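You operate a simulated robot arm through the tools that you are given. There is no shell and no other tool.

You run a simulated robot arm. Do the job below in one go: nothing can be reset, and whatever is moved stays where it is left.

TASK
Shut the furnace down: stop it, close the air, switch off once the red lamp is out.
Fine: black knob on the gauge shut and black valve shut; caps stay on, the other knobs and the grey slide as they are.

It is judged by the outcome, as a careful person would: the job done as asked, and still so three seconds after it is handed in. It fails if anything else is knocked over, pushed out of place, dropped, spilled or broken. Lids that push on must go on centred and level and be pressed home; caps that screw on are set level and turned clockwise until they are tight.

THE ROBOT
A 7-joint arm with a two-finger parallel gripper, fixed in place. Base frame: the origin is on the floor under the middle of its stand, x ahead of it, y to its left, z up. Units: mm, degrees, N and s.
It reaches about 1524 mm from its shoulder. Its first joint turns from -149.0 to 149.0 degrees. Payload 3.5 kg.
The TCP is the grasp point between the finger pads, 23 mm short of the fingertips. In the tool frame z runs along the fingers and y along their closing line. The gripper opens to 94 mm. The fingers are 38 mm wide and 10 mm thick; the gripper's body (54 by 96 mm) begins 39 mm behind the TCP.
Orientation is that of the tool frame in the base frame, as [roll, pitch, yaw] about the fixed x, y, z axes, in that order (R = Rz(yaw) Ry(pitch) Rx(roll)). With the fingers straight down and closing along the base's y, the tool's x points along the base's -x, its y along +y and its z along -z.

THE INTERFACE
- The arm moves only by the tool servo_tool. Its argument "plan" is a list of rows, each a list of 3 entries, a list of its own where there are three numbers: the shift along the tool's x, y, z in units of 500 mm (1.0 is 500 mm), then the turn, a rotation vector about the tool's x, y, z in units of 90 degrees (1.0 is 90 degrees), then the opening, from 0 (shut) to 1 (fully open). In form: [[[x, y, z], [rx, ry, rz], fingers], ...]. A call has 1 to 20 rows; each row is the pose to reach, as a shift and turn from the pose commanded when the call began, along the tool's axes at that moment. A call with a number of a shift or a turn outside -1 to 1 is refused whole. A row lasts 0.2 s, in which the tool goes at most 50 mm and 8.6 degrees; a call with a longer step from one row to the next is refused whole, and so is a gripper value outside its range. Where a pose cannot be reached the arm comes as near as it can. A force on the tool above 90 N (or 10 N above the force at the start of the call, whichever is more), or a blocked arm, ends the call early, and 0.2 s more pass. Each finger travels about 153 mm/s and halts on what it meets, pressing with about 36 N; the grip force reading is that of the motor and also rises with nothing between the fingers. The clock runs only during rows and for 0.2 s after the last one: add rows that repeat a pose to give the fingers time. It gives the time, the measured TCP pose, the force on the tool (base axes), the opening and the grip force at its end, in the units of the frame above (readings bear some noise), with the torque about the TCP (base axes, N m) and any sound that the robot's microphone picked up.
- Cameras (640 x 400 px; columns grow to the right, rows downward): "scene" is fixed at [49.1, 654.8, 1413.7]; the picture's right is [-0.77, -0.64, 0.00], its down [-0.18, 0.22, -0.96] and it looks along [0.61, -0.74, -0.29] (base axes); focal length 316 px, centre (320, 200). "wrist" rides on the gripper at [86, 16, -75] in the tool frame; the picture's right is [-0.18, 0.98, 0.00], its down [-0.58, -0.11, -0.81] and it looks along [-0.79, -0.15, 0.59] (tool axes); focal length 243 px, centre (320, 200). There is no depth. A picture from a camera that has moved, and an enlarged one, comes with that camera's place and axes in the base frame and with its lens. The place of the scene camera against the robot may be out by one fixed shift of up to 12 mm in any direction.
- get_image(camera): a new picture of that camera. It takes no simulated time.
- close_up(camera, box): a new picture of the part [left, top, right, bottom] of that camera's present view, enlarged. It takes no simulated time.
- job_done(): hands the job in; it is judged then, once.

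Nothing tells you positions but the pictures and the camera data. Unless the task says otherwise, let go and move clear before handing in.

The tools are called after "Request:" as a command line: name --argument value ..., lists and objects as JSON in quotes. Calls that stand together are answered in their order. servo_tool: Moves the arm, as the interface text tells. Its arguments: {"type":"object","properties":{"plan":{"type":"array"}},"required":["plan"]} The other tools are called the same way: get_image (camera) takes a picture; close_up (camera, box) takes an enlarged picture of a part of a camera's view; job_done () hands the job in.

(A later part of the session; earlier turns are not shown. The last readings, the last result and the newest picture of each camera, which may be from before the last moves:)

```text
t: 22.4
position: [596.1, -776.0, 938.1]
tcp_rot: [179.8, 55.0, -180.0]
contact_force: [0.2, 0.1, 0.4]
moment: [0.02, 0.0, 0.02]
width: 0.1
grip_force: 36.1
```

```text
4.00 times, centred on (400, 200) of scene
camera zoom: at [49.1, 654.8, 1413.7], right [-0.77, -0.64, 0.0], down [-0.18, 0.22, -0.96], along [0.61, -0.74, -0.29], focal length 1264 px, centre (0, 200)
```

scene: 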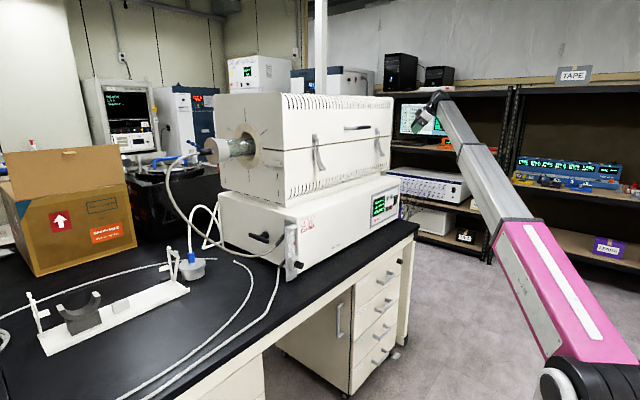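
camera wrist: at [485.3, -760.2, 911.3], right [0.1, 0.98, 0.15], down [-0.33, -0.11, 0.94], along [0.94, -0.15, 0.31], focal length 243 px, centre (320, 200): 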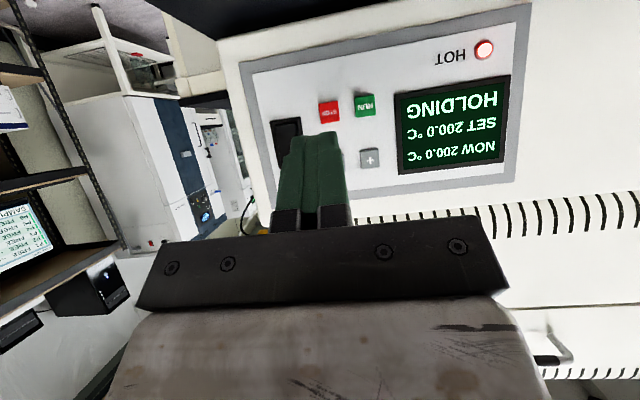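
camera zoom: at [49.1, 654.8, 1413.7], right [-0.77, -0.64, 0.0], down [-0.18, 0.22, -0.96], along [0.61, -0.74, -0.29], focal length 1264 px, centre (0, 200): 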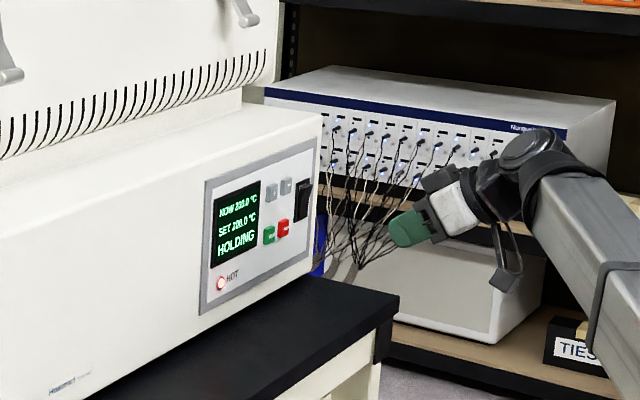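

STOP is confirmed at about (763, -779, 905). I'll bring the closed fingertips to just in front of it.

Request:
servo_tool --plan '[[[-0.025, -0.0015, 0.0615], [0, 0, 0], 0], [[-0.0495, -0.003, 0.123], [0, 0, 0], 0], [[-0.074, -0.0045, 0.184], [0, 0, 0], 0], [[-0.099, -0.006, 0.2458], [0, 0, 0], 0]]'

Request:
close_up --camera "wrist" --box '[240, 60, 440, 220]'

Request:
close_up --camera "scene" --box '[360, 165, 430, 235]'

```text
t: 23.4
position: [727.2, -782.2, 910.7]
tcp_rot: [179.9, 55.0, 179.9]
contact_force: [0.1, 0.2, -0.4]
moment: [0.0, -0.03, 0.01]
width: 0.0
grip_force: 36.0
```

```text
2.50 times, centred on (340, 140) of wrist
camera zoom: at [615.2, -765.8, 885.0], right [0.1, 0.98, 0.15], down [-0.33, -0.11, 0.94], along [0.94, -0.15, 0.31], focal length 606 px, centre (270, 350)
```

zoom: 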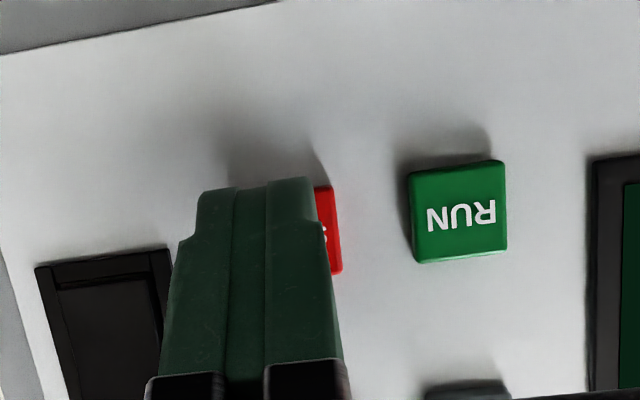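

```text
5.71 times, centred on (395, 200) of scene
camera zoom: at [49.1, 654.8, 1413.7], right [-0.77, -0.64, 0.0], down [-0.18, 0.22, -0.96], along [0.61, -0.74, -0.29], focal length 1805 px, centre (-109, 200)
```

zoom: 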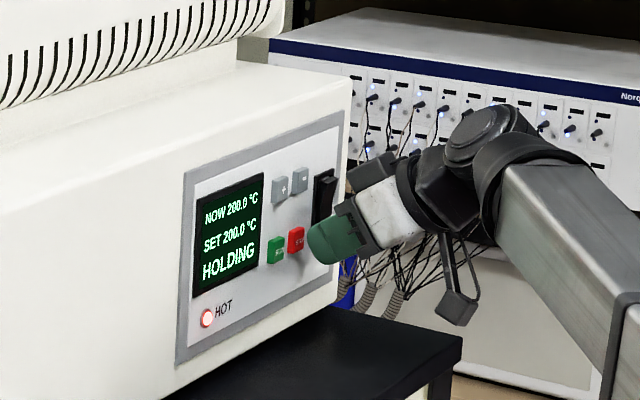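

The fingertips are just short of STOP, about 2.5 mm off to the right. I'll correct sideways and ease forward, checking the force.

Request:
servo_tool --plan '[[[0, 0.005, 0], [0, 0, 0], 0], [[-0.0046, 0.005, 0.0066], [0, 0, 0], 0], [[-0.0092, 0.005, 0.0131], [0, 0, 0], 0]]'

Request:
close_up --camera "scene" --box '[370, 180, 420, 230]'

```text
t: 24.2
position: [734.1, -778.4, 911.2]
tcp_rot: [179.8, 54.8, -179.8]
contact_force: [-5.9, 1.8, 1.8]
moment: [-0.03, -0.07, 0.07]
width: 0.0
grip_force: 35.5
heard: click
```

```text
8.00 times, centred on (395, 205) of scene
camera zoom: at [49.1, 654.8, 1413.7], right [-0.77, -0.64, 0.0], down [-0.18, 0.22, -0.96], along [0.61, -0.74, -0.29], focal length 2527 px, centre (-280, 160)
```

zoom: 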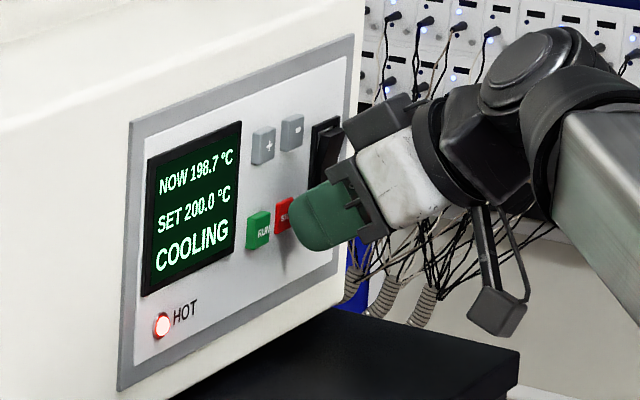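

STOP clicked and the display now reads COOLING. I'll back away from the button and head for the gauge knob with the fingers levelled to point straight ahead.

Request:
servo_tool --plan '[[[0.0459, 0, -0.0655], [0, 0, 0], 0], [[0.0553, 0.0875, -0.0876], [0, -0.0486, 0], 0], [[0.0647, 0.175, -0.1098], [0, -0.0972, 0], 0], [[0.074, 0.2625, -0.132], [0, -0.146, 0], 0], [[0.0834, 0.35, -0.154], [0, -0.1945, 0], 0.2], [[0.0928, 0.4375, -0.176], [0, -0.243, 0], 0.4], [[0.1022, 0.525, -0.198], [0, -0.292, 0], 0.5], [[0.1116, 0.6125, -0.2204], [0, -0.34, 0], 0.5], [[0.121, 0.7, -0.2425], [0, -0.389, 0], 0.5]]'

Request:
close_up --camera "scene" --box '[360, 165, 430, 235]'

Request:
get_image --camera "scene"

Request:
get_image --camera "wrist"

```text
t: 26.2
position: [599.9, -427.9, 928.5]
tcp_rot: [107.8, 89.9, 108.0]
contact_force: [-0.9, 0.0, -0.3]
moment: [-0.02, -0.01, 0.01]
width: 47.0
grip_force: 0.1
```

```text
5.71 times, centred on (395, 200) of scene
camera zoom: at [49.1, 654.8, 1413.7], right [-0.77, -0.64, 0.0], down [-0.18, 0.22, -0.96], along [0.61, -0.74, -0.29], focal length 1805 px, centre (-109, 200)
```

zoom: 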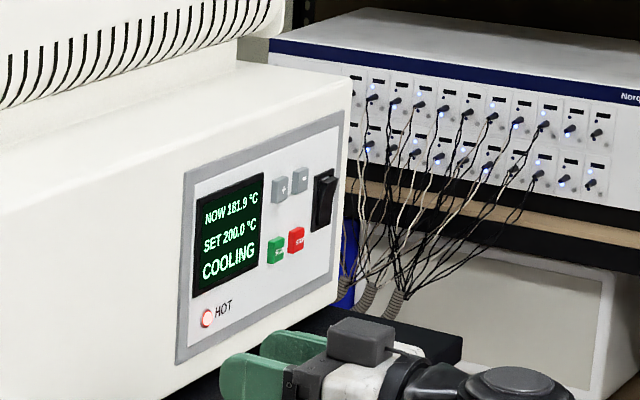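

```text
taken
```

scene: 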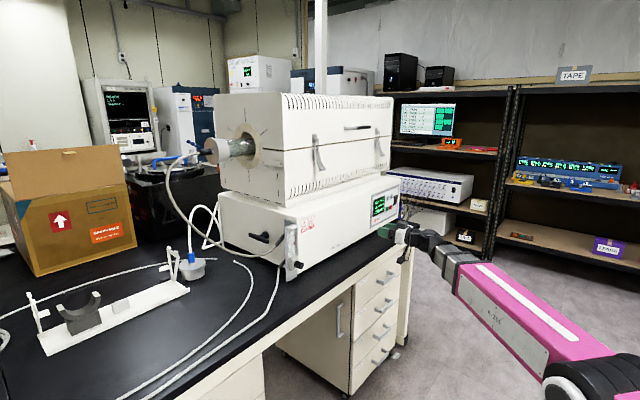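

```text
taken
camera wrist: at [524.4, -411.3, 842.8], right [0.0, 0.98, 0.19], down [-0.81, -0.11, 0.58], along [0.59, -0.15, 0.79], focal length 243 px, centre (320, 200)
```

wrist: 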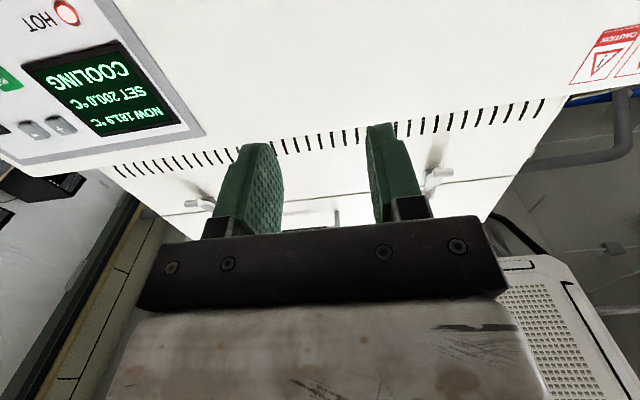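

Cooling is quick (about 182 °C already). I'll slide left in front of the gauge while rolling the gripper so its camera clears the bench.

Request:
servo_tool --plan '[[[0.006, 0.081, 0.002], [0, 0, 0.0864], 0.5], [[0.0125, 0.162, 0.0045], [0, 0, 0.173], 0.5], [[0.019, 0.243, 0.0067], [0, 0, 0.259], 0.5], [[0.025, 0.3245, 0.009], [0, 0, 0.346], 0.5], [[0.0315, 0.4055, 0.011], [0, 0, 0.432], 0.5], [[0.038, 0.4865, 0.013], [0, 0, 0.5185], 0.5], [[0.044, 0.568, 0.0155], [0, 0, 0.605], 0.5], [[0.05, 0.649, 0.018], [0, 0, 0.6915], 0.5], [[0.057, 0.73, 0.02], [0, 0, 0.778], 0.5]]'

Request:
get_image --camera "wrist"

Request:
get_image --camera "scene"

```text
t: 28.2
position: [655.0, -69.6, 902.2]
tcp_rot: [90.3, 19.7, 90.2]
contact_force: [-0.1, -0.1, 0.0]
moment: [-0.06, -0.03, -0.01]
width: 46.9
grip_force: 0.2
out of reach, approached as far as the arm can: row 5, 6, 7, 8, 9
```

```text
taken
camera wrist: at [579.6, 16.1, 889.6], right [0.0, 0.16, 0.99], down [-0.8, -0.59, 0.1], along [0.59, -0.79, 0.13], focal length 243 px, centre (320, 200)
```

wrist: 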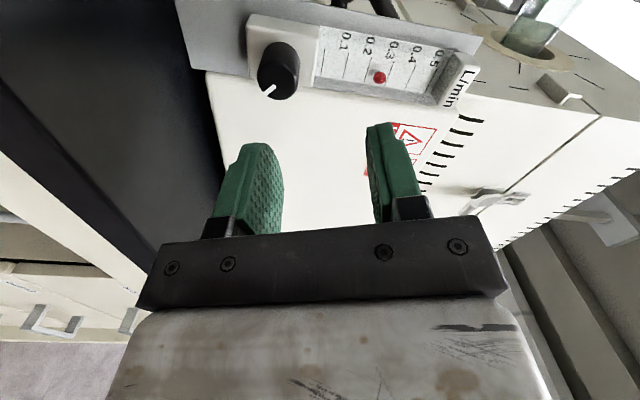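

```text
taken
```

scene: 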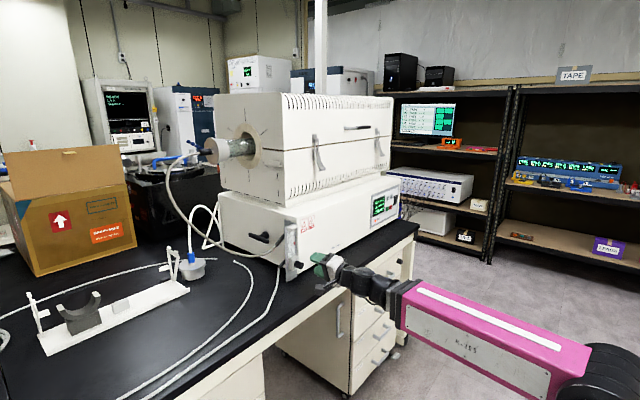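

Request:
close_up --camera "wrist" --box '[220, 0, 380, 120]'

Request:
close_up --camera "scene" --box '[270, 220, 350, 300]'

```text
3.33 times, centred on (300, 60) of wrist
camera zoom: at [579.6, 16.1, 889.6], right [0.0, 0.16, 0.99], down [-0.8, -0.59, 0.1], along [0.59, -0.79, 0.13], focal length 809 px, centre (387, 667)
```

zoom: 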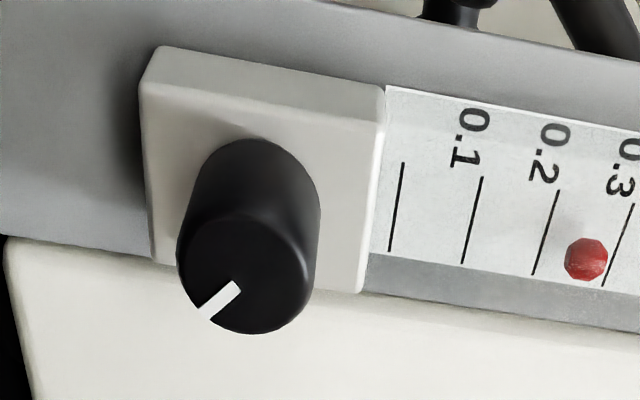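

```text
5.00 times, centred on (310, 260) of scene
camera zoom: at [49.1, 654.8, 1413.7], right [-0.77, -0.64, 0.0], down [-0.18, 0.22, -0.96], along [0.61, -0.74, -0.29], focal length 1580 px, centre (370, -100)
```

zoom: 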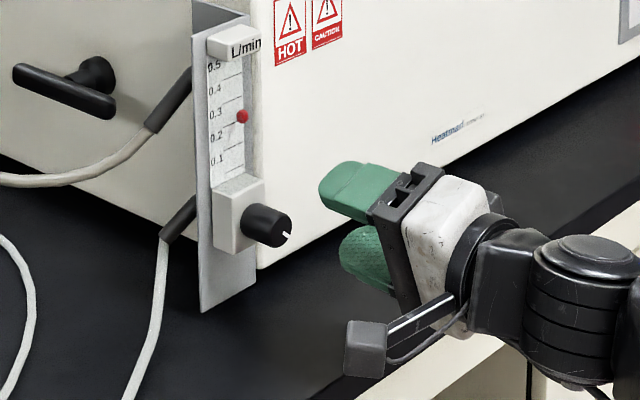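

The knob's face centre is at about (724, -62.5, 875.5), 24 mm across and 28 mm long, with its block front at x ≈ 752. I'll line up in front of it first.

Request:
servo_tool --plan '[[[0.016, -0.023, 0.02], [0, 0, 0], 0.55], [[0.0314, -0.0455, 0.04], [0, 0, 0], 0.55]]'

Request:
close_up --camera "wrist" --box '[200, 0, 440, 240]'

Request:
close_up --camera "scene" --box '[270, 220, 350, 300]'

```text
t: 28.8
position: [675.2, -62.9, 874.7]
tcp_rot: [90.1, 19.8, 90.3]
contact_force: [1.1, 0.0, -0.6]
moment: [0.02, 0.0, 0.0]
width: 51.6
grip_force: 0.0
```

```text
1.67 times, centred on (320, 120) of wrist
camera zoom: at [599.8, 23.6, 862.3], right [0.0, 0.16, 0.99], down [-0.8, -0.59, 0.1], along [0.59, -0.79, 0.13], focal length 404 px, centre (320, 333)
```

zoom: 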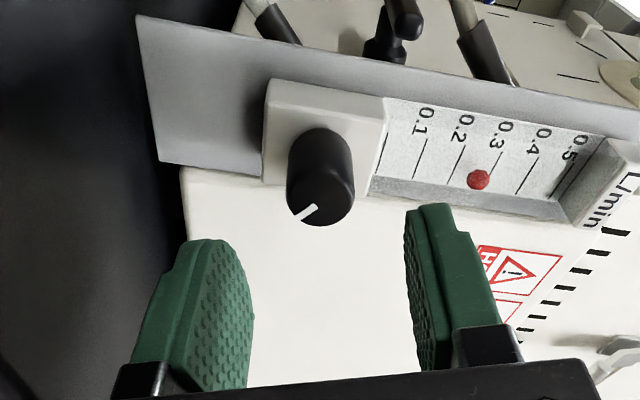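

```text
5.00 times, centred on (310, 260) of scene
camera zoom: at [49.1, 654.8, 1413.7], right [-0.77, -0.64, 0.0], down [-0.18, 0.22, -0.96], along [0.61, -0.74, -0.29], focal length 1580 px, centre (370, -100)
```

zoom: 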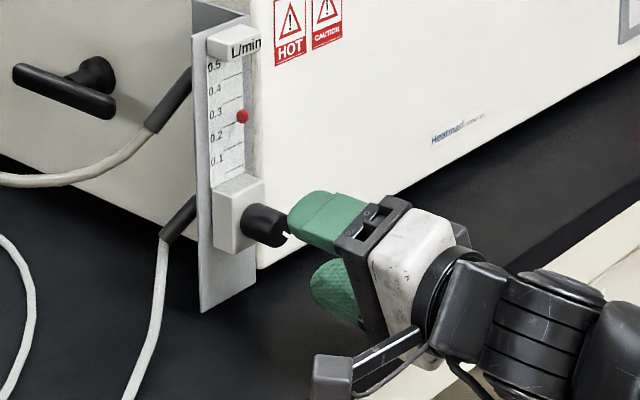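

The tool axis lines up with the knob to within about 1–2 mm. I'll advance over the knob and close on it.

Request:
servo_tool --plan '[[[0, 0.0015, 0.047], [0, 0, 0], 0.55], [[0, 0.0015, 0.093], [0, 0, 0], 0.55], [[0, 0.0015, 0.093], [0, 0, 0], 0.55]]'

Request:
close_up --camera "wrist" --box '[200, 0, 440, 240]'

Request:
close_up --camera "scene" --box '[270, 220, 350, 300]'

```text
t: 29.6
position: [721.5, -63.0, 875.8]
tcp_rot: [90.1, 20.0, 90.2]
contact_force: [0.4, 0.5, -0.6]
moment: [0.02, 0.01, -0.05]
width: 51.9
grip_force: 0.2
```

```text
1.67 times, centred on (320, 120) of wrist
camera zoom: at [647.2, 23.9, 862.6], right [0.0, 0.16, 0.99], down [-0.8, -0.59, 0.1], along [0.59, -0.79, 0.13], focal length 404 px, centre (320, 333)
```

zoom: 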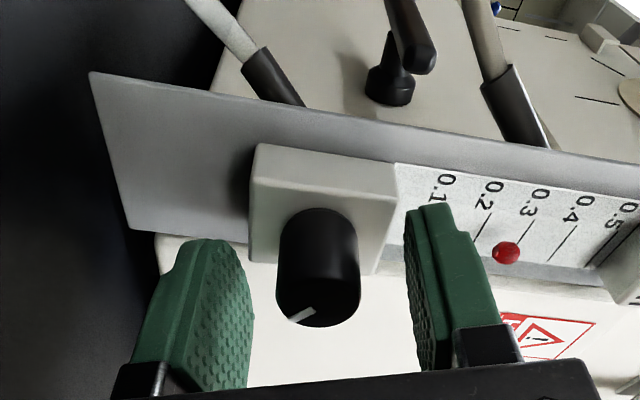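

```text
5.00 times, centred on (310, 260) of scene
camera zoom: at [49.1, 654.8, 1413.7], right [-0.77, -0.64, 0.0], down [-0.18, 0.22, -0.96], along [0.61, -0.74, -0.29], focal length 1580 px, centre (370, -100)
```

zoom: 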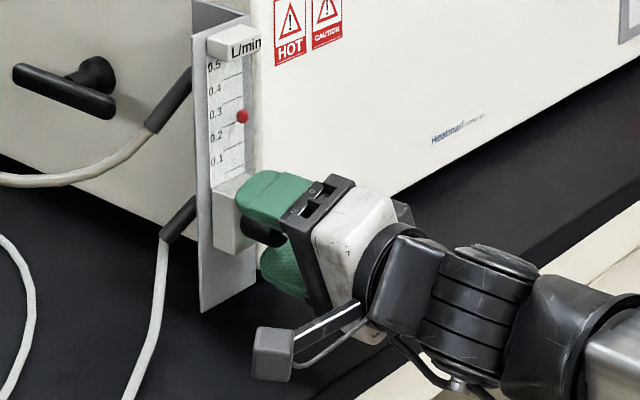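

The knob sits between the fingers with nothing touching. Closing the grip now.

Request:
servo_tool --plan '[[[0, 0, 0], [0, 0, 0], 0.35], [[0, 0, 0], [0, 0, 0], 0.2], [[0, 0, 0], [0, 0, 0], 0.1], [[0, 0, 0], [0, 0, 0], 0.1]]'

Request:
close_up --camera "wrist" --box '[200, 0, 440, 240]'

```text
t: 30.6
position: [723.3, -63.2, 874.7]
tcp_rot: [90.1, 19.9, 90.2]
contact_force: [-1.1, -2.0, -6.1]
moment: [0.03, -0.44, -0.04]
width: 24.7
grip_force: 44.9
```

```text
1.67 times, centred on (320, 120) of wrist
camera zoom: at [647.2, 23.8, 862.3], right [0.0, 0.16, 0.99], down [-0.8, -0.59, 0.1], along [0.59, -0.79, 0.13], focal length 404 px, centre (320, 333)
```

zoom: 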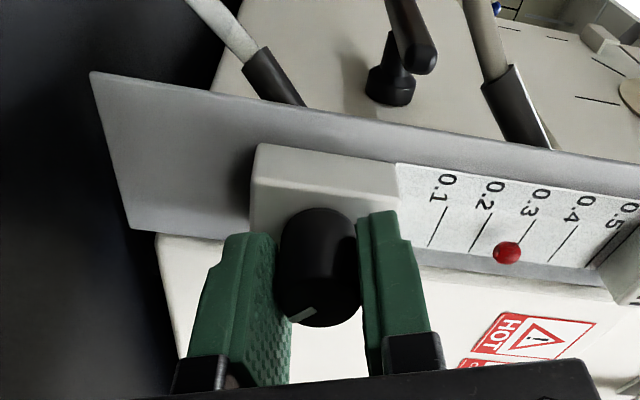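

I have the knob (24.7 mm). I'll turn clockwise a little and watch the ball and the moment.

Request:
servo_tool --plan '[[[0, 0, 0], [0, 0, 0.08], 0.1], [[0, 0, 0], [0, 0, 0.16], 0.1], [[0, 0, 0], [0, 0, 0.24], 0.1]]'

Request:
get_image --camera "wrist"

Request:
close_up --camera "scene" --box '[270, 220, 350, 300]'

```text
t: 31.4
position: [722.4, -62.8, 875.2]
tcp_rot: [90.1, -1.8, 90.2]
contact_force: [0.0, 2.0, -10.3]
moment: [0.03, -0.45, 0.03]
width: 24.8
grip_force: 44.9
```

```text
taken
camera wrist: at [647.2, 22.8, 895.2], right [0.0, -0.22, 0.98], down [-0.8, -0.58, -0.13], along [0.59, -0.78, -0.17], focal length 243 px, centre (320, 200)
```

wrist: 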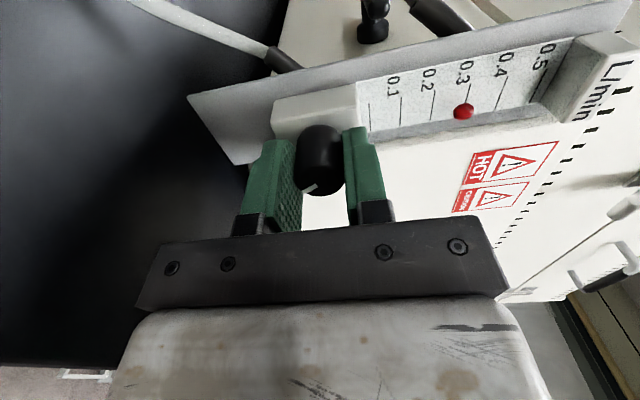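

```text
5.00 times, centred on (310, 260) of scene
camera zoom: at [49.1, 654.8, 1413.7], right [-0.77, -0.64, 0.0], down [-0.18, 0.22, -0.96], along [0.61, -0.74, -0.29], focal length 1580 px, centre (370, -100)
```

zoom: 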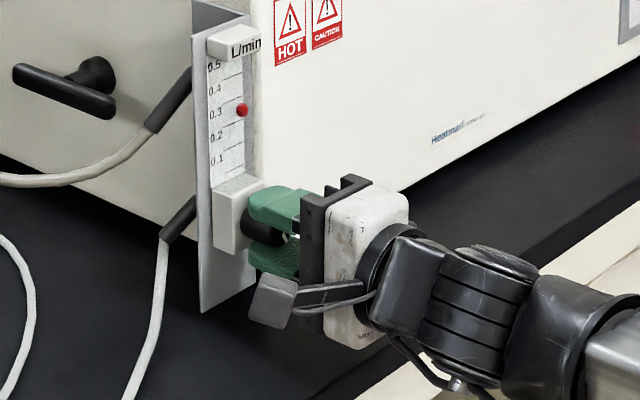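

Request:
close_up --camera "wrist" --box '[340, 30, 600, 180]'

Request:
close_up --camera "scene" --box '[300, 222, 325, 262]'

```text
2.46 times, centred on (470, 105) of wrist
camera zoom: at [647.2, 22.8, 895.2], right [0.0, -0.22, 0.98], down [-0.8, -0.58, -0.13], along [0.59, -0.78, -0.17], focal length 597 px, centre (-49, 434)
```

zoom: 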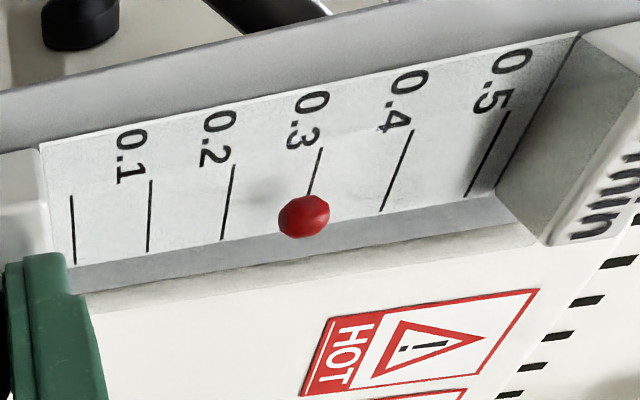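

```text
10.00 times, centred on (312, 242) of scene
camera zoom: at [49.1, 654.8, 1413.7], right [-0.77, -0.64, 0.0], down [-0.18, 0.22, -0.96], along [0.61, -0.74, -0.29], focal length 3159 px, centre (395, -220)
```

zoom: 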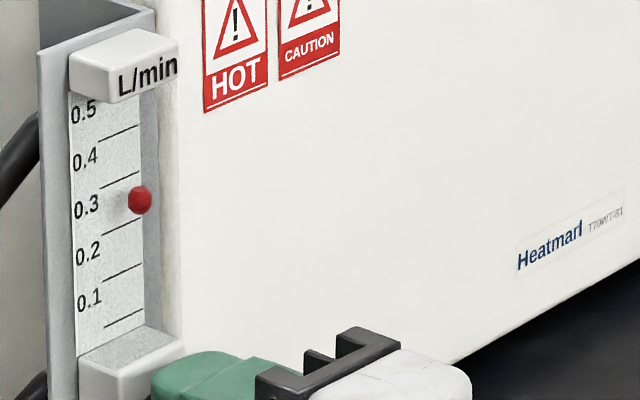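

Clockwise made the ball rise slightly (about 0.26 → 0.29), so I need to check the direction. I'll turn it back the other way and compare.

Request:
servo_tool --plan '[[[0, 0, 0], [0, 0, -0.09], 0.1], [[0, 0, 0], [0, 0, -0.18], 0.1], [[0, 0, 0], [0, 0, -0.27], 0.1], [[0, 0, 0], [0, 0, -0.36], 0.1], [[0, 0, 0], [0, 0, -0.36], 0.1]]'

Request:
close_up --camera "scene" --box '[300, 222, 325, 262]'

Request:
get_image --camera "wrist"

```text
t: 32.6
position: [723.8, -62.2, 875.6]
tcp_rot: [90.0, 30.8, 90.3]
contact_force: [1.5, 3.3, 8.1]
moment: [-0.02, 0.35, -0.32]
width: 24.9
grip_force: 45.1
```

```text
10.00 times, centred on (312, 242) of scene
camera zoom: at [49.1, 654.8, 1413.7], right [-0.77, -0.64, 0.0], down [-0.18, 0.22, -0.96], along [0.61, -0.74, -0.29], focal length 3159 px, centre (395, -220)
```

zoom: 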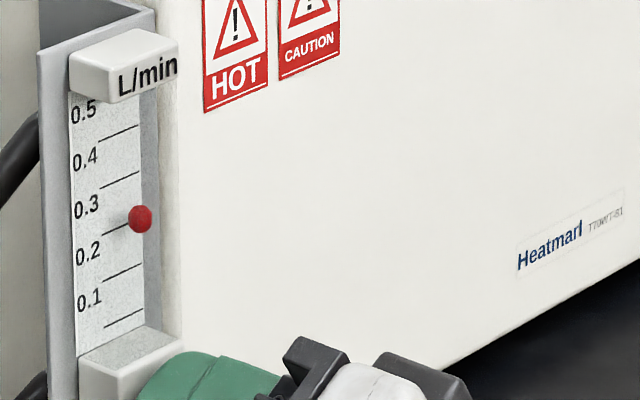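

```text
taken
camera wrist: at [647.1, 19.5, 846.2], right [0.0, 0.34, 0.94], down [-0.8, -0.56, 0.2], along [0.6, -0.75, 0.28], focal length 243 px, centre (320, 200)
```

wrist: 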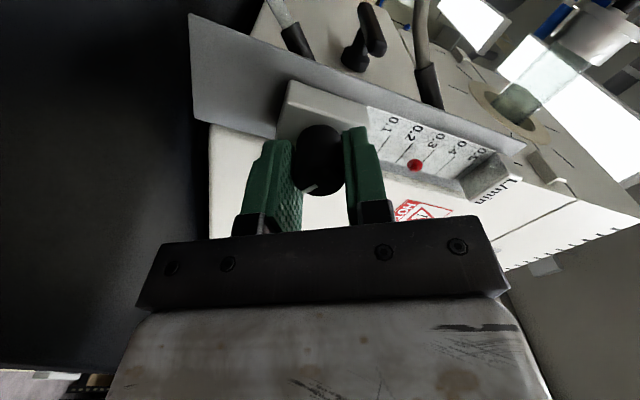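

Turning counter-clockwise lowers the ball, so that is the shutting direction here (roughly 170° more). I'll release, back off, and re-roll the gripper so I can turn counter-clockwise a long way in one go.

Request:
servo_tool --plan '[[[0, 0, 0], [0, 0, 0], 0.4], [[0, 0, 0], [0, 0, 0], 0.55], [[0, 0, -0.045], [0, 0, 0], 0.55], [[0, 0, -0.09], [0, 0, 0], 0.55], [[0, 0, -0.09], [0, 0, 0.09], 0.55], [[0, 0, -0.09], [0, 0, 0.18], 0.55], [[0, 0, -0.09], [0, 0, 0.27], 0.55], [[0, 0, -0.09], [0, 0, 0.36], 0.55], [[0, 0, -0.09], [0, 0, 0.45], 0.55], [[0, 0, -0.09], [0, 0, 0.54], 0.55], [[0, 0, -0.09], [0, 0, 0.63], 0.55], [[0, 0, -0.09], [0, 0, 0.72], 0.55], [[0, 0, -0.09], [0, 0, 0.81], 0.55], [[0, 0, -0.09], [0, 0, 0.9], 0.55], [[0, 0, -0.09], [0, 0, 0.99], 0.55]]'

Request:
close_up --camera "scene" --box '[290, 222, 330, 282]'

```text
t: 35.8
position: [678.4, -62.9, 874.7]
tcp_rot: [90.1, -58.6, 90.1]
contact_force: [0.0, -0.8, 0.1]
moment: [0.02, 0.0, -0.05]
width: 51.6
grip_force: 0.0
```

```text
6.67 times, centred on (310, 252) of scene
camera zoom: at [49.1, 654.8, 1413.7], right [-0.77, -0.64, 0.0], down [-0.18, 0.22, -0.96], along [0.61, -0.74, -0.29], focal length 2106 px, centre (387, -147)
```

zoom: 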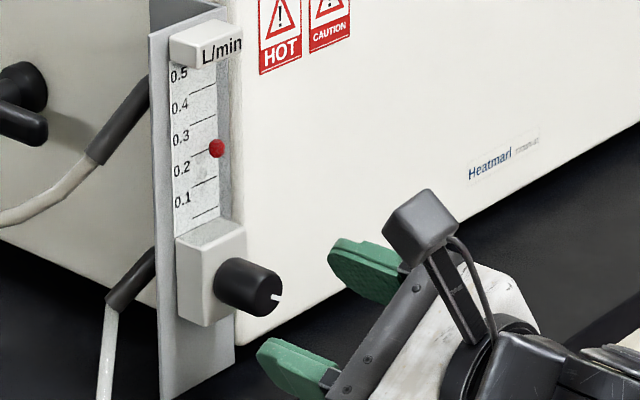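

Request:
servo_tool --plan '[[[0, 0, 0], [0, 0, 0.09], 0.55], [[0, 0, 0], [0, 0, 0.18], 0.55], [[0, 0, 0], [0, 0, 0.27], 0.55], [[0, 0, 0], [0, 0, 0.36], 0.55], [[0, 0, 0], [0, 0, 0.45], 0.55], [[0, 0, 0], [0, 0, 0.54], 0.55], [[0, 0, 0], [0, 0, 0.63], 0.55], [[0, 0, 0], [0, 0, 0.72], 0.55], [[0, 0, 0], [0, 0, 0.81], 0.55], [[0, 0, 0], [0, 0, 0.9], 0.55], [[0, 0, 0], [0, 0, 0.99], 0.55]]'

Request:
get_image --camera "wrist"

Request:
close_up --camera "scene" --box '[270, 200, 370, 300]'

```text
t: 38.2
position: [678.0, -62.5, 875.7]
tcp_rot: [-90.1, -32.3, -89.8]
contact_force: [-0.2, -0.6, 0.4]
moment: [-0.04, -0.04, -0.02]
width: 51.4
grip_force: 0.0
```

```text
taken
camera wrist: at [603.3, -144.8, 908.4], right [0.0, -0.37, -0.93], down [-0.81, 0.55, -0.22], along [0.59, 0.75, -0.3], focal length 243 px, centre (320, 200)
```

wrist: 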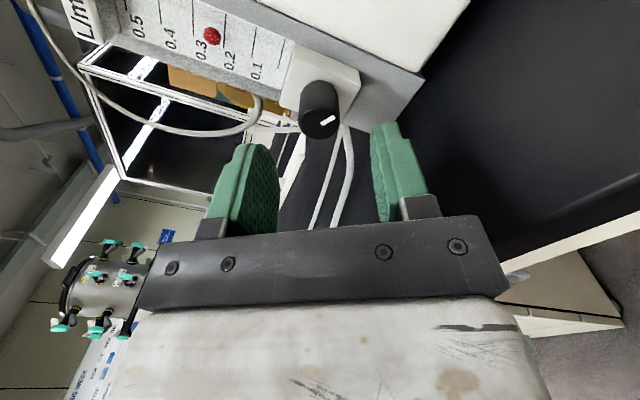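

```text
4.00 times, centred on (320, 250) of scene
camera zoom: at [49.1, 654.8, 1413.7], right [-0.77, -0.64, 0.0], down [-0.18, 0.22, -0.96], along [0.61, -0.74, -0.29], focal length 1264 px, centre (320, 0)
```

zoom: 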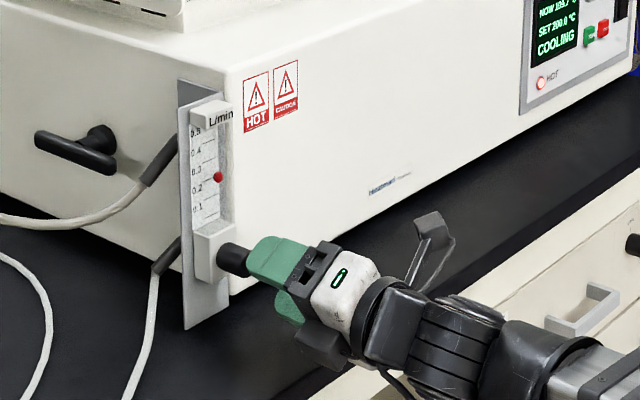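

The roll worked (camera now up and to the right) and the knob is still centred. I'll advance, grip and turn counter-clockwise.

Request:
servo_tool --plan '[[[0, 0, 0.045], [0, 0, 0], 0.55], [[0, 0, 0.09], [0, 0, 0], 0.55], [[0, 0, 0.09], [0, 0, 0], 0.35], [[0, 0, 0.09], [0, 0, 0], 0.2], [[0, 0, 0.09], [0, 0, 0], 0.1], [[0, 0, 0.09], [0, 0, 0], 0.1]]'

Request:
close_up --camera "wrist" --box '[200, 20, 440, 240]'

```text
t: 39.6
position: [724.4, -62.9, 875.6]
tcp_rot: [-90.1, -32.5, -89.7]
contact_force: [3.7, -1.6, 4.8]
moment: [0.0, 0.17, -0.82]
width: 24.9
grip_force: 45.4
```

```text
1.82 times, centred on (320, 130) of wrist
camera zoom: at [648.8, -144.5, 909.3], right [0.0, -0.37, -0.93], down [-0.81, 0.55, -0.22], along [0.59, 0.75, -0.3], focal length 441 px, centre (320, 327)
```

zoom: 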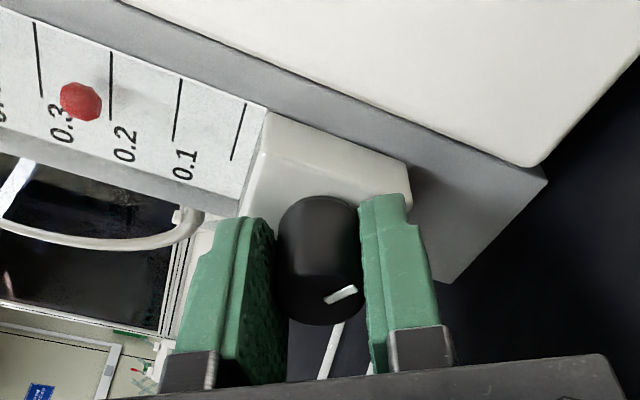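

Gripped. Turning counter-clockwise about 88°.

Request:
servo_tool --plan '[[[0, 0, 0], [0, 0, -0.09], 0.1], [[0, 0, 0], [0, 0, -0.18], 0.1], [[0, 0, 0], [0, 0, -0.27], 0.1], [[0, 0, 0], [0, 0, -0.36], 0.1], [[0, 0, 0], [0, 0, -0.45], 0.1], [[0, 0, 0], [0, 0, -0.54], 0.1], [[0, 0, 0], [0, 0, -0.63], 0.1], [[0, 0, 0], [0, 0, -0.72], 0.1], [[0, 0, 0], [0, 0, -0.81], 0.1], [[0, 0, 0], [0, 0, -0.9], 0.1], [[0, 0, 0], [0, 0, -0.99], 0.1]]'

Request:
close_up --camera "scene" --box '[300, 222, 325, 262]'

Request:
get_image --camera "wrist"

```text
t: 42.0
position: [724.0, -61.2, 875.3]
tcp_rot: [90.2, -58.2, 90.1]
contact_force: [16.8, 15.7, 11.3]
moment: [0.04, -0.46, -0.55]
width: 24.8
grip_force: 45.2
```

```text
10.00 times, centred on (312, 242) of scene
camera zoom: at [49.1, 654.8, 1413.7], right [-0.77, -0.64, 0.0], down [-0.18, 0.22, -0.96], along [0.61, -0.74, -0.29], focal length 3159 px, centre (395, -220)
```

zoom: 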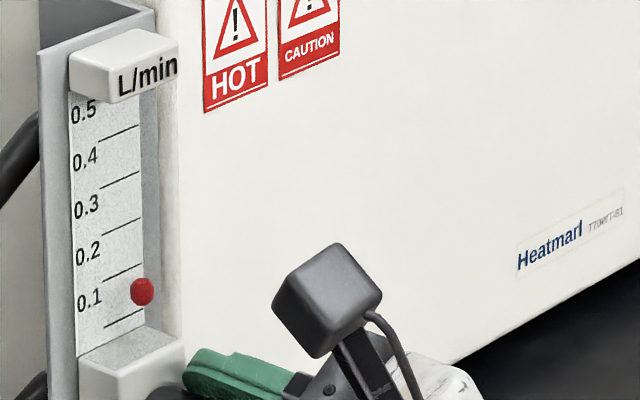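

```text
taken
camera wrist: at [648.3, -30.6, 958.6], right [0.01, -0.93, 0.36], down [-0.81, -0.22, -0.55], along [0.59, -0.29, -0.75], focal length 243 px, centre (320, 200)
```

wrist: 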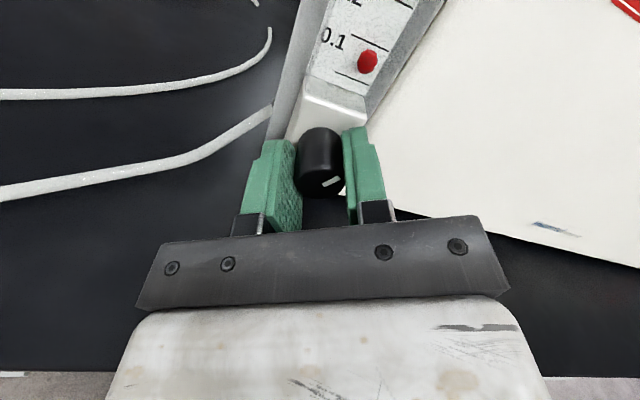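

The ball has dropped to about 0.05. I'll continue counter-clockwise in smaller amounts and watch the torque for the stop.

Request:
servo_tool --plan '[[[0, 0, 0], [0, 0, -0.06], 0.1], [[0, 0, 0], [0, 0, -0.12], 0.1], [[0, 0, 0], [0, 0, -0.18], 0.1], [[0, 0, 0], [0, 0, -0.24], 0.1]]'

Request:
close_up --camera "scene" --box '[300, 222, 325, 262]'

Request:
close_up --camera "wrist" --box '[220, 0, 440, 220]'

```text
t: 43.0
position: [723.2, -62.3, 874.5]
tcp_rot: [90.1, -36.8, 90.1]
contact_force: [14.7, 21.6, 9.3]
moment: [0.0, -0.22, -0.78]
width: 25.0
grip_force: 45.0
```

```text
10.00 times, centred on (312, 242) of scene
camera zoom: at [49.1, 654.8, 1413.7], right [-0.77, -0.64, 0.0], down [-0.18, 0.22, -0.96], along [0.61, -0.74, -0.29], focal length 3159 px, centre (395, -220)
```

zoom: 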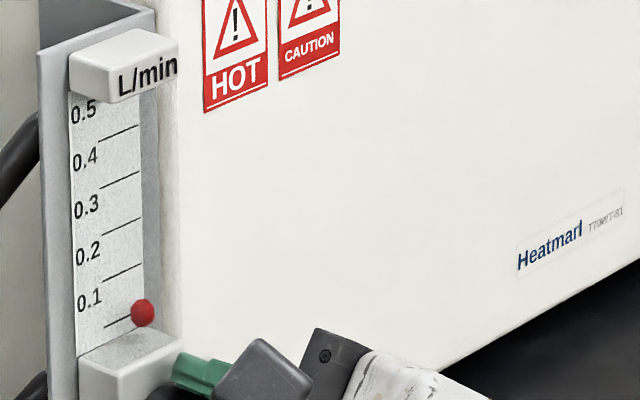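

```text
1.82 times, centred on (330, 110) of wrist
camera zoom: at [648.1, -2.7, 941.0], right [0.0, -0.73, 0.68], down [-0.8, -0.41, -0.43], along [0.59, -0.54, -0.59], focal length 441 px, centre (302, 364)
```

zoom: 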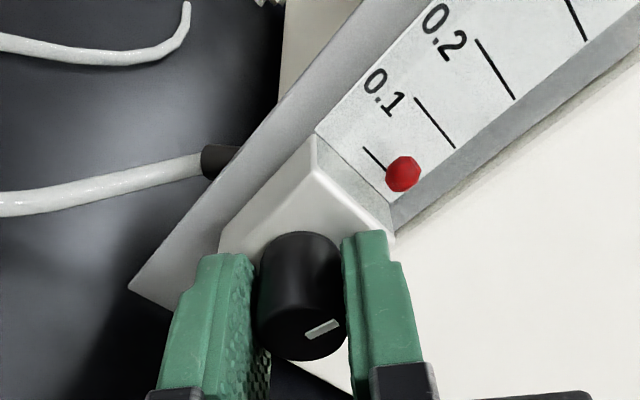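

The ball is practically at zero. I'll ease further counter-clockwise a few degrees at a time to find the stop.

Request:
servo_tool --plan '[[[0, 0, 0], [0, 0, -0.04], 0.1], [[0, 0, 0], [0, 0, -0.08], 0.1], [[0, 0, 0], [0, 0, -0.08], 0.1]]'

Request:
close_up --camera "scene" --box '[300, 222, 325, 262]'

Request:
close_up --camera "wrist" --box '[220, 0, 440, 220]'

```text
t: 43.8
position: [722.3, -61.7, 875.0]
tcp_rot: [90.1, -29.4, 90.3]
contact_force: [13.1, 19.5, 9.6]
moment: [-0.01, -0.44, -0.52]
width: 24.7
grip_force: 45.1
```

```text
10.00 times, centred on (312, 242) of scene
camera zoom: at [49.1, 654.8, 1413.7], right [-0.77, -0.64, 0.0], down [-0.18, 0.22, -0.96], along [0.61, -0.74, -0.29], focal length 3159 px, centre (395, -220)
```

zoom: 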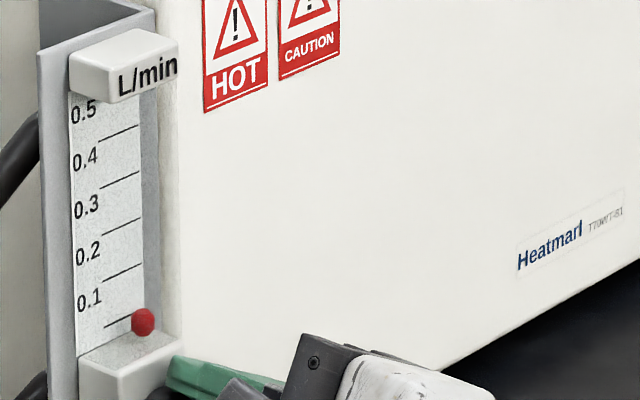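

```text
1.82 times, centred on (330, 110) of wrist
camera zoom: at [648.0, 4.9, 933.0], right [0.0, -0.64, 0.76], down [-0.8, -0.46, -0.38], along [0.59, -0.61, -0.52], focal length 441 px, centre (302, 364)
```

zoom: 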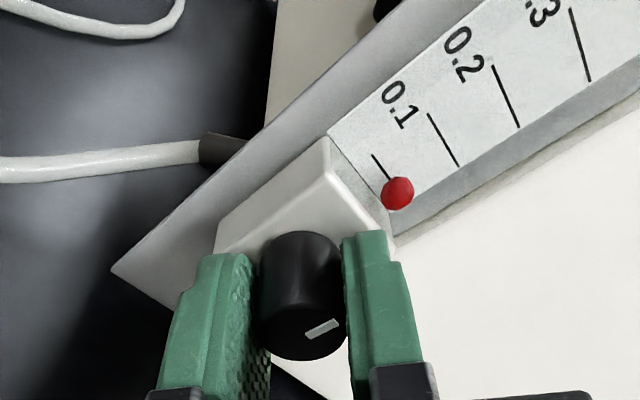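

Still moving and no stop yet; a few degrees more.

Request:
servo_tool --plan '[[[0, 0, 0], [0, 0, -0.04], 0.1], [[0, 0, 0], [0, 0, -0.08], 0.1], [[0, 0, 0], [0, 0, -0.08], 0.1]]'

Request:
close_up --camera "scene" --box '[300, 222, 325, 262]'

Request:
close_up --camera "wrist" --box '[220, 0, 440, 220]'

```text
t: 44.6
position: [723.1, -62.1, 875.0]
tcp_rot: [89.9, -22.4, 90.3]
contact_force: [11.0, 8.6, 14.8]
moment: [0.17, -0.89, 0.44]
width: 24.8
grip_force: 44.9
```

```text
10.00 times, centred on (312, 242) of scene
camera zoom: at [49.1, 654.8, 1413.7], right [-0.77, -0.64, 0.0], down [-0.18, 0.22, -0.96], along [0.61, -0.74, -0.29], focal length 3159 px, centre (395, -220)
```

zoom: 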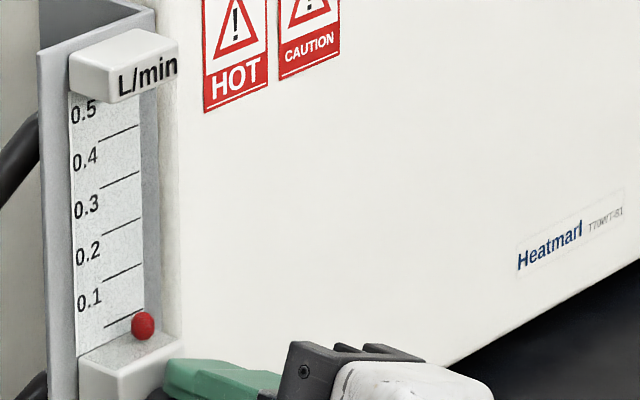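

```text
1.82 times, centred on (330, 110) of wrist
camera zoom: at [647.9, 10.5, 923.7], right [0.0, -0.54, 0.84], down [-0.8, -0.5, -0.32], along [0.59, -0.67, -0.44], focal length 441 px, centre (302, 364)
```

zoom: 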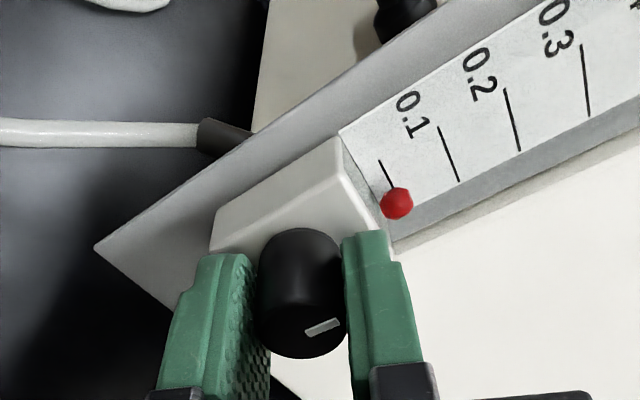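

The torque is beginning to rise (0.17 N·m), suggesting the stop. One more small nudge to confirm.

Request:
servo_tool --plan '[[[0, 0, 0], [0, 0, -0.025], 0.1], [[0, 0, 0], [0, 0, -0.05], 0.1], [[0, 0, 0], [0, 0, -0.05], 0.1]]'

Request:
close_up --camera "scene" --box '[300, 222, 325, 262]'

Request:
close_up --camera "wrist" --box '[220, 0, 440, 220]'

```text
t: 45.4
position: [724.0, -63.6, 874.7]
tcp_rot: [90.2, -17.9, 90.0]
contact_force: [5.7, -6.3, 13.2]
moment: [0.25, -0.68, -0.38]
width: 24.5
grip_force: 45.1
```

```text
10.00 times, centred on (312, 242) of scene
camera zoom: at [49.1, 654.8, 1413.7], right [-0.77, -0.64, 0.0], down [-0.18, 0.22, -0.96], along [0.61, -0.74, -0.29], focal length 3159 px, centre (395, -220)
```

zoom: 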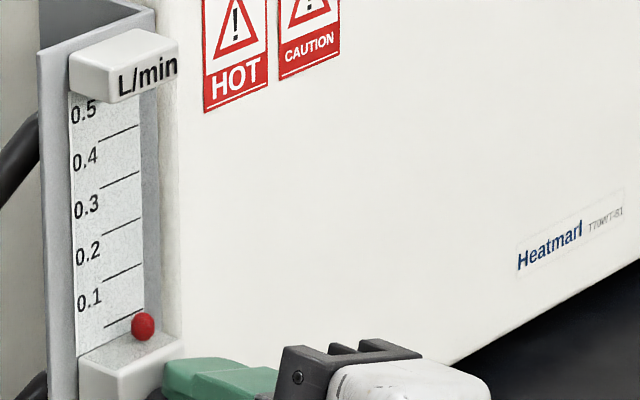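

```text
1.82 times, centred on (330, 110) of wrist
camera zoom: at [648.2, 13.5, 917.8], right [0.0, -0.48, 0.88], down [-0.81, -0.52, -0.28], along [0.59, -0.71, -0.39], focal length 441 px, centre (302, 364)
```

zoom: 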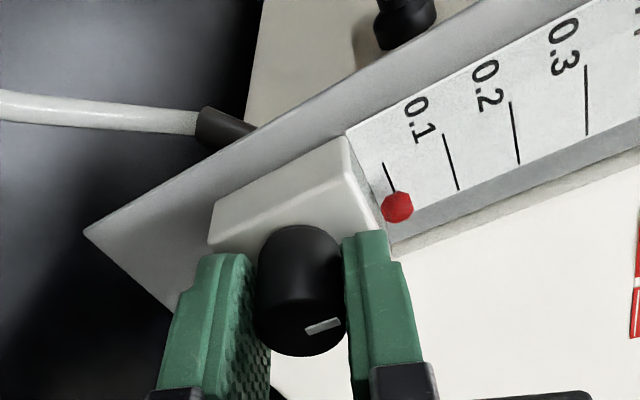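

The ball stays at the bottom and the torque rose to 0.25 N·m, so the knob is shut. I'll let go and back off.

Request:
servo_tool --plan '[[[0, 0, 0], [0, 0, 0.02], 0.3], [[0, 0, 0], [0, 0, 0.02], 0.5], [[0, 0, 0], [0, 0, 0.02], 0.55], [[0, 0, -0.045], [0, 0, 0.02], 0.55], [[0, 0, -0.09], [0, 0, 0.02], 0.55]]'

Request:
get_image --camera "scene"

Request:
close_up --camera "scene" --box '[285, 222, 335, 282]'

Request:
close_up --camera "scene" --box '[360, 175, 410, 225]'

Request:
get_image --camera "wrist"

```text
t: 46.6
position: [677.6, -62.4, 876.1]
tcp_rot: [90.2, -19.7, 90.2]
contact_force: [0.4, -0.3, -0.5]
moment: [0.01, -0.02, 0.02]
width: 51.6
grip_force: 0.0
```

```text
taken
```

scene: 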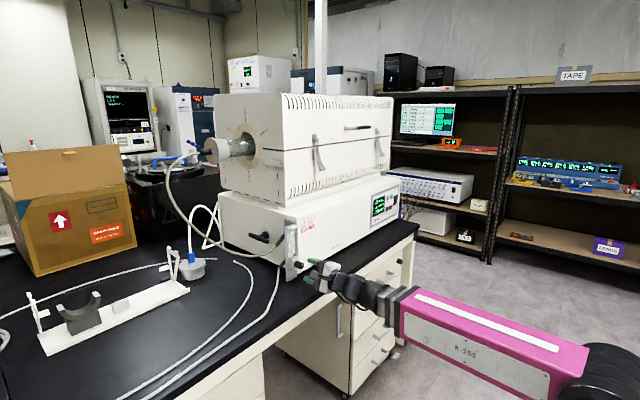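

```text
6.67 times, centred on (310, 252) of scene
camera zoom: at [49.1, 654.8, 1413.7], right [-0.77, -0.64, 0.0], down [-0.18, 0.22, -0.96], along [0.61, -0.74, -0.29], focal length 2106 px, centre (387, -147)
```

zoom: 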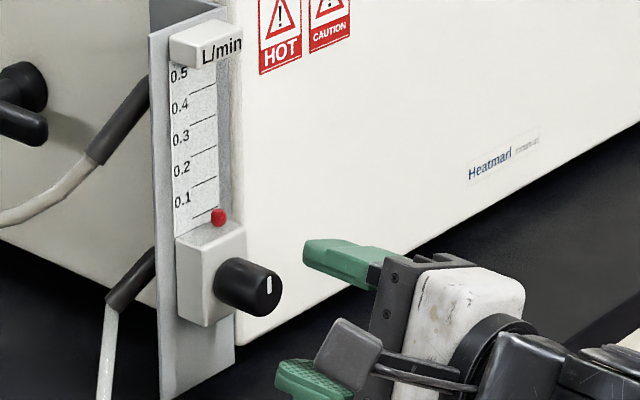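

```text
8.00 times, centred on (385, 200) of scene
camera zoom: at [49.1, 654.8, 1413.7], right [-0.77, -0.64, 0.0], down [-0.18, 0.22, -0.96], along [0.61, -0.74, -0.29], focal length 2527 px, centre (-200, 200)
```

zoom: 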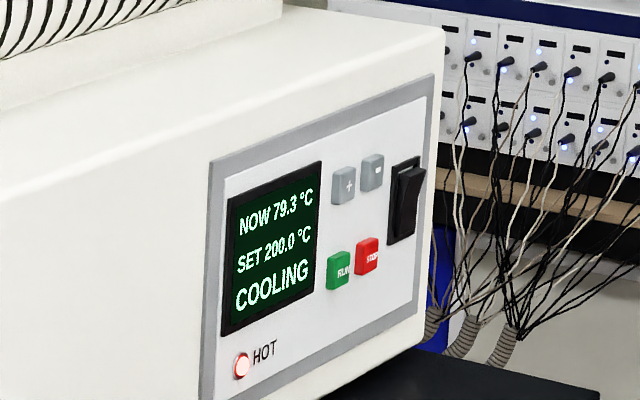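

```text
taken
camera wrist: at [601.7, 13.3, 921.1], right [0.0, -0.5, 0.86], down [-0.81, -0.51, -0.3], along [0.59, -0.69, -0.41], focal length 243 px, centre (320, 200)
```

wrist: 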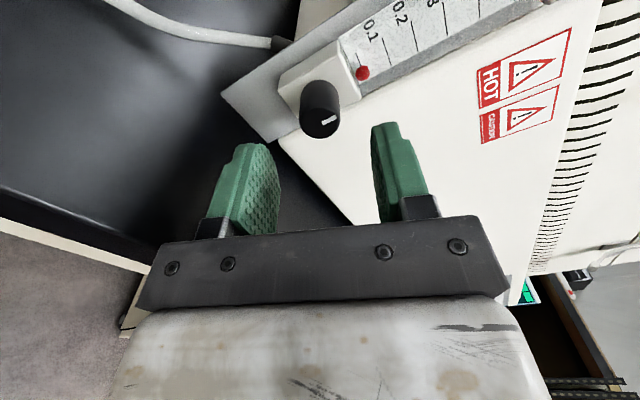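

The knob's pointer is straight up with the ball at zero, and the furnace is at 79 °C with the lamp still lit. Next I need a good look at the black T-shaped handle and the hose around it, so I'll raise the tool for a view from above left.

Request:
servo_tool --plan '[[[0.022, 0.028, -0.01], [0.067, 0.024, -0.045], 0.4], [[0.043, 0.055, -0.01], [0.134, 0.0485, -0.0907], 0.2], [[0.065, 0.083, -0.01], [0.2, 0.073, -0.136], 0], [[0.087, 0.111, -0.01], [0.267, 0.097, -0.181], 0], [[0.108, 0.138, 0], [0.334, 0.121, -0.227], 0], [[0.13, 0.166, 0], [0.401, 0.145, -0.272], 0], [[0.152, 0.194, 0], [0.468, 0.17, -0.317], 0], [[0.173, 0.221, 0], [0.535, 0.194, -0.363], 0], [[0.195, 0.249, 0], [0.602, 0.218, -0.408], 0]]'

```text
t: 48.6
position: [678.6, -12.3, 1025.1]
tcp_rot: [142.3, 4.4, 122.8]
contact_force: [0.6, -0.3, -0.6]
moment: [0.02, -0.02, 0.02]
width: 0.0
grip_force: 36.3
out of reach, approached as far as the arm can: row 1
```

Request:
servo_tool --plan '[[[0.037, 0.04, 0.006], [0.0666, 0.0239, -0.0449], 0], [[0.074, 0.08, 0.013], [0.1332, 0.0479, -0.0899], 0], [[0.1115, 0.12, 0.019], [0.1998, 0.0718, -0.1348], 0], [[0.149, 0.161, 0.025], [0.2664, 0.0957, -0.1797], 0], [[0.186, 0.201, 0.032], [0.333, 0.1197, -0.2247], 0], [[0.223, 0.241, 0.038], [0.3996, 0.1436, -0.2696], 0]]'

Request:
get_image --camera "wrist"

Request:
get_image --camera "scene"

```text
t: 50.0
position: [705.0, 140.9, 1076.3]
tcp_rot: [180.0, 0.0, 149.4]
contact_force: [0.0, -0.1, -0.1]
moment: [-0.01, -0.01, 0.0]
width: 0.0
grip_force: 35.7
```

```text
taken
camera wrist: at [638.3, 198.3, 1151.8], right [0.66, 0.75, 0.0], down [0.44, -0.39, 0.81], along [0.61, -0.53, -0.59], focal length 243 px, centre (320, 200)
```

wrist: 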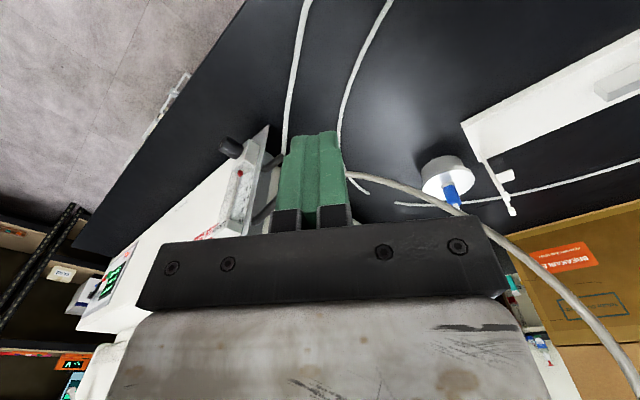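

```text
taken
```

scene: 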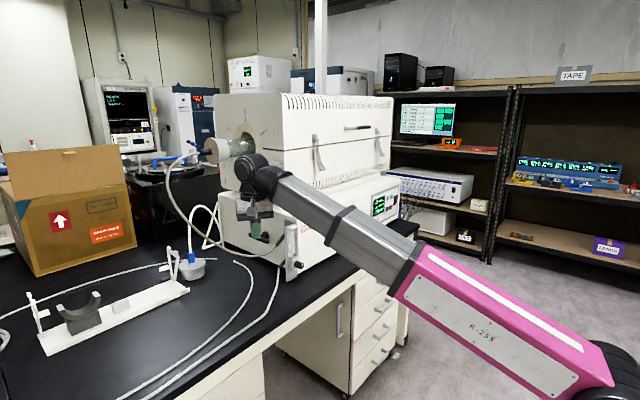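

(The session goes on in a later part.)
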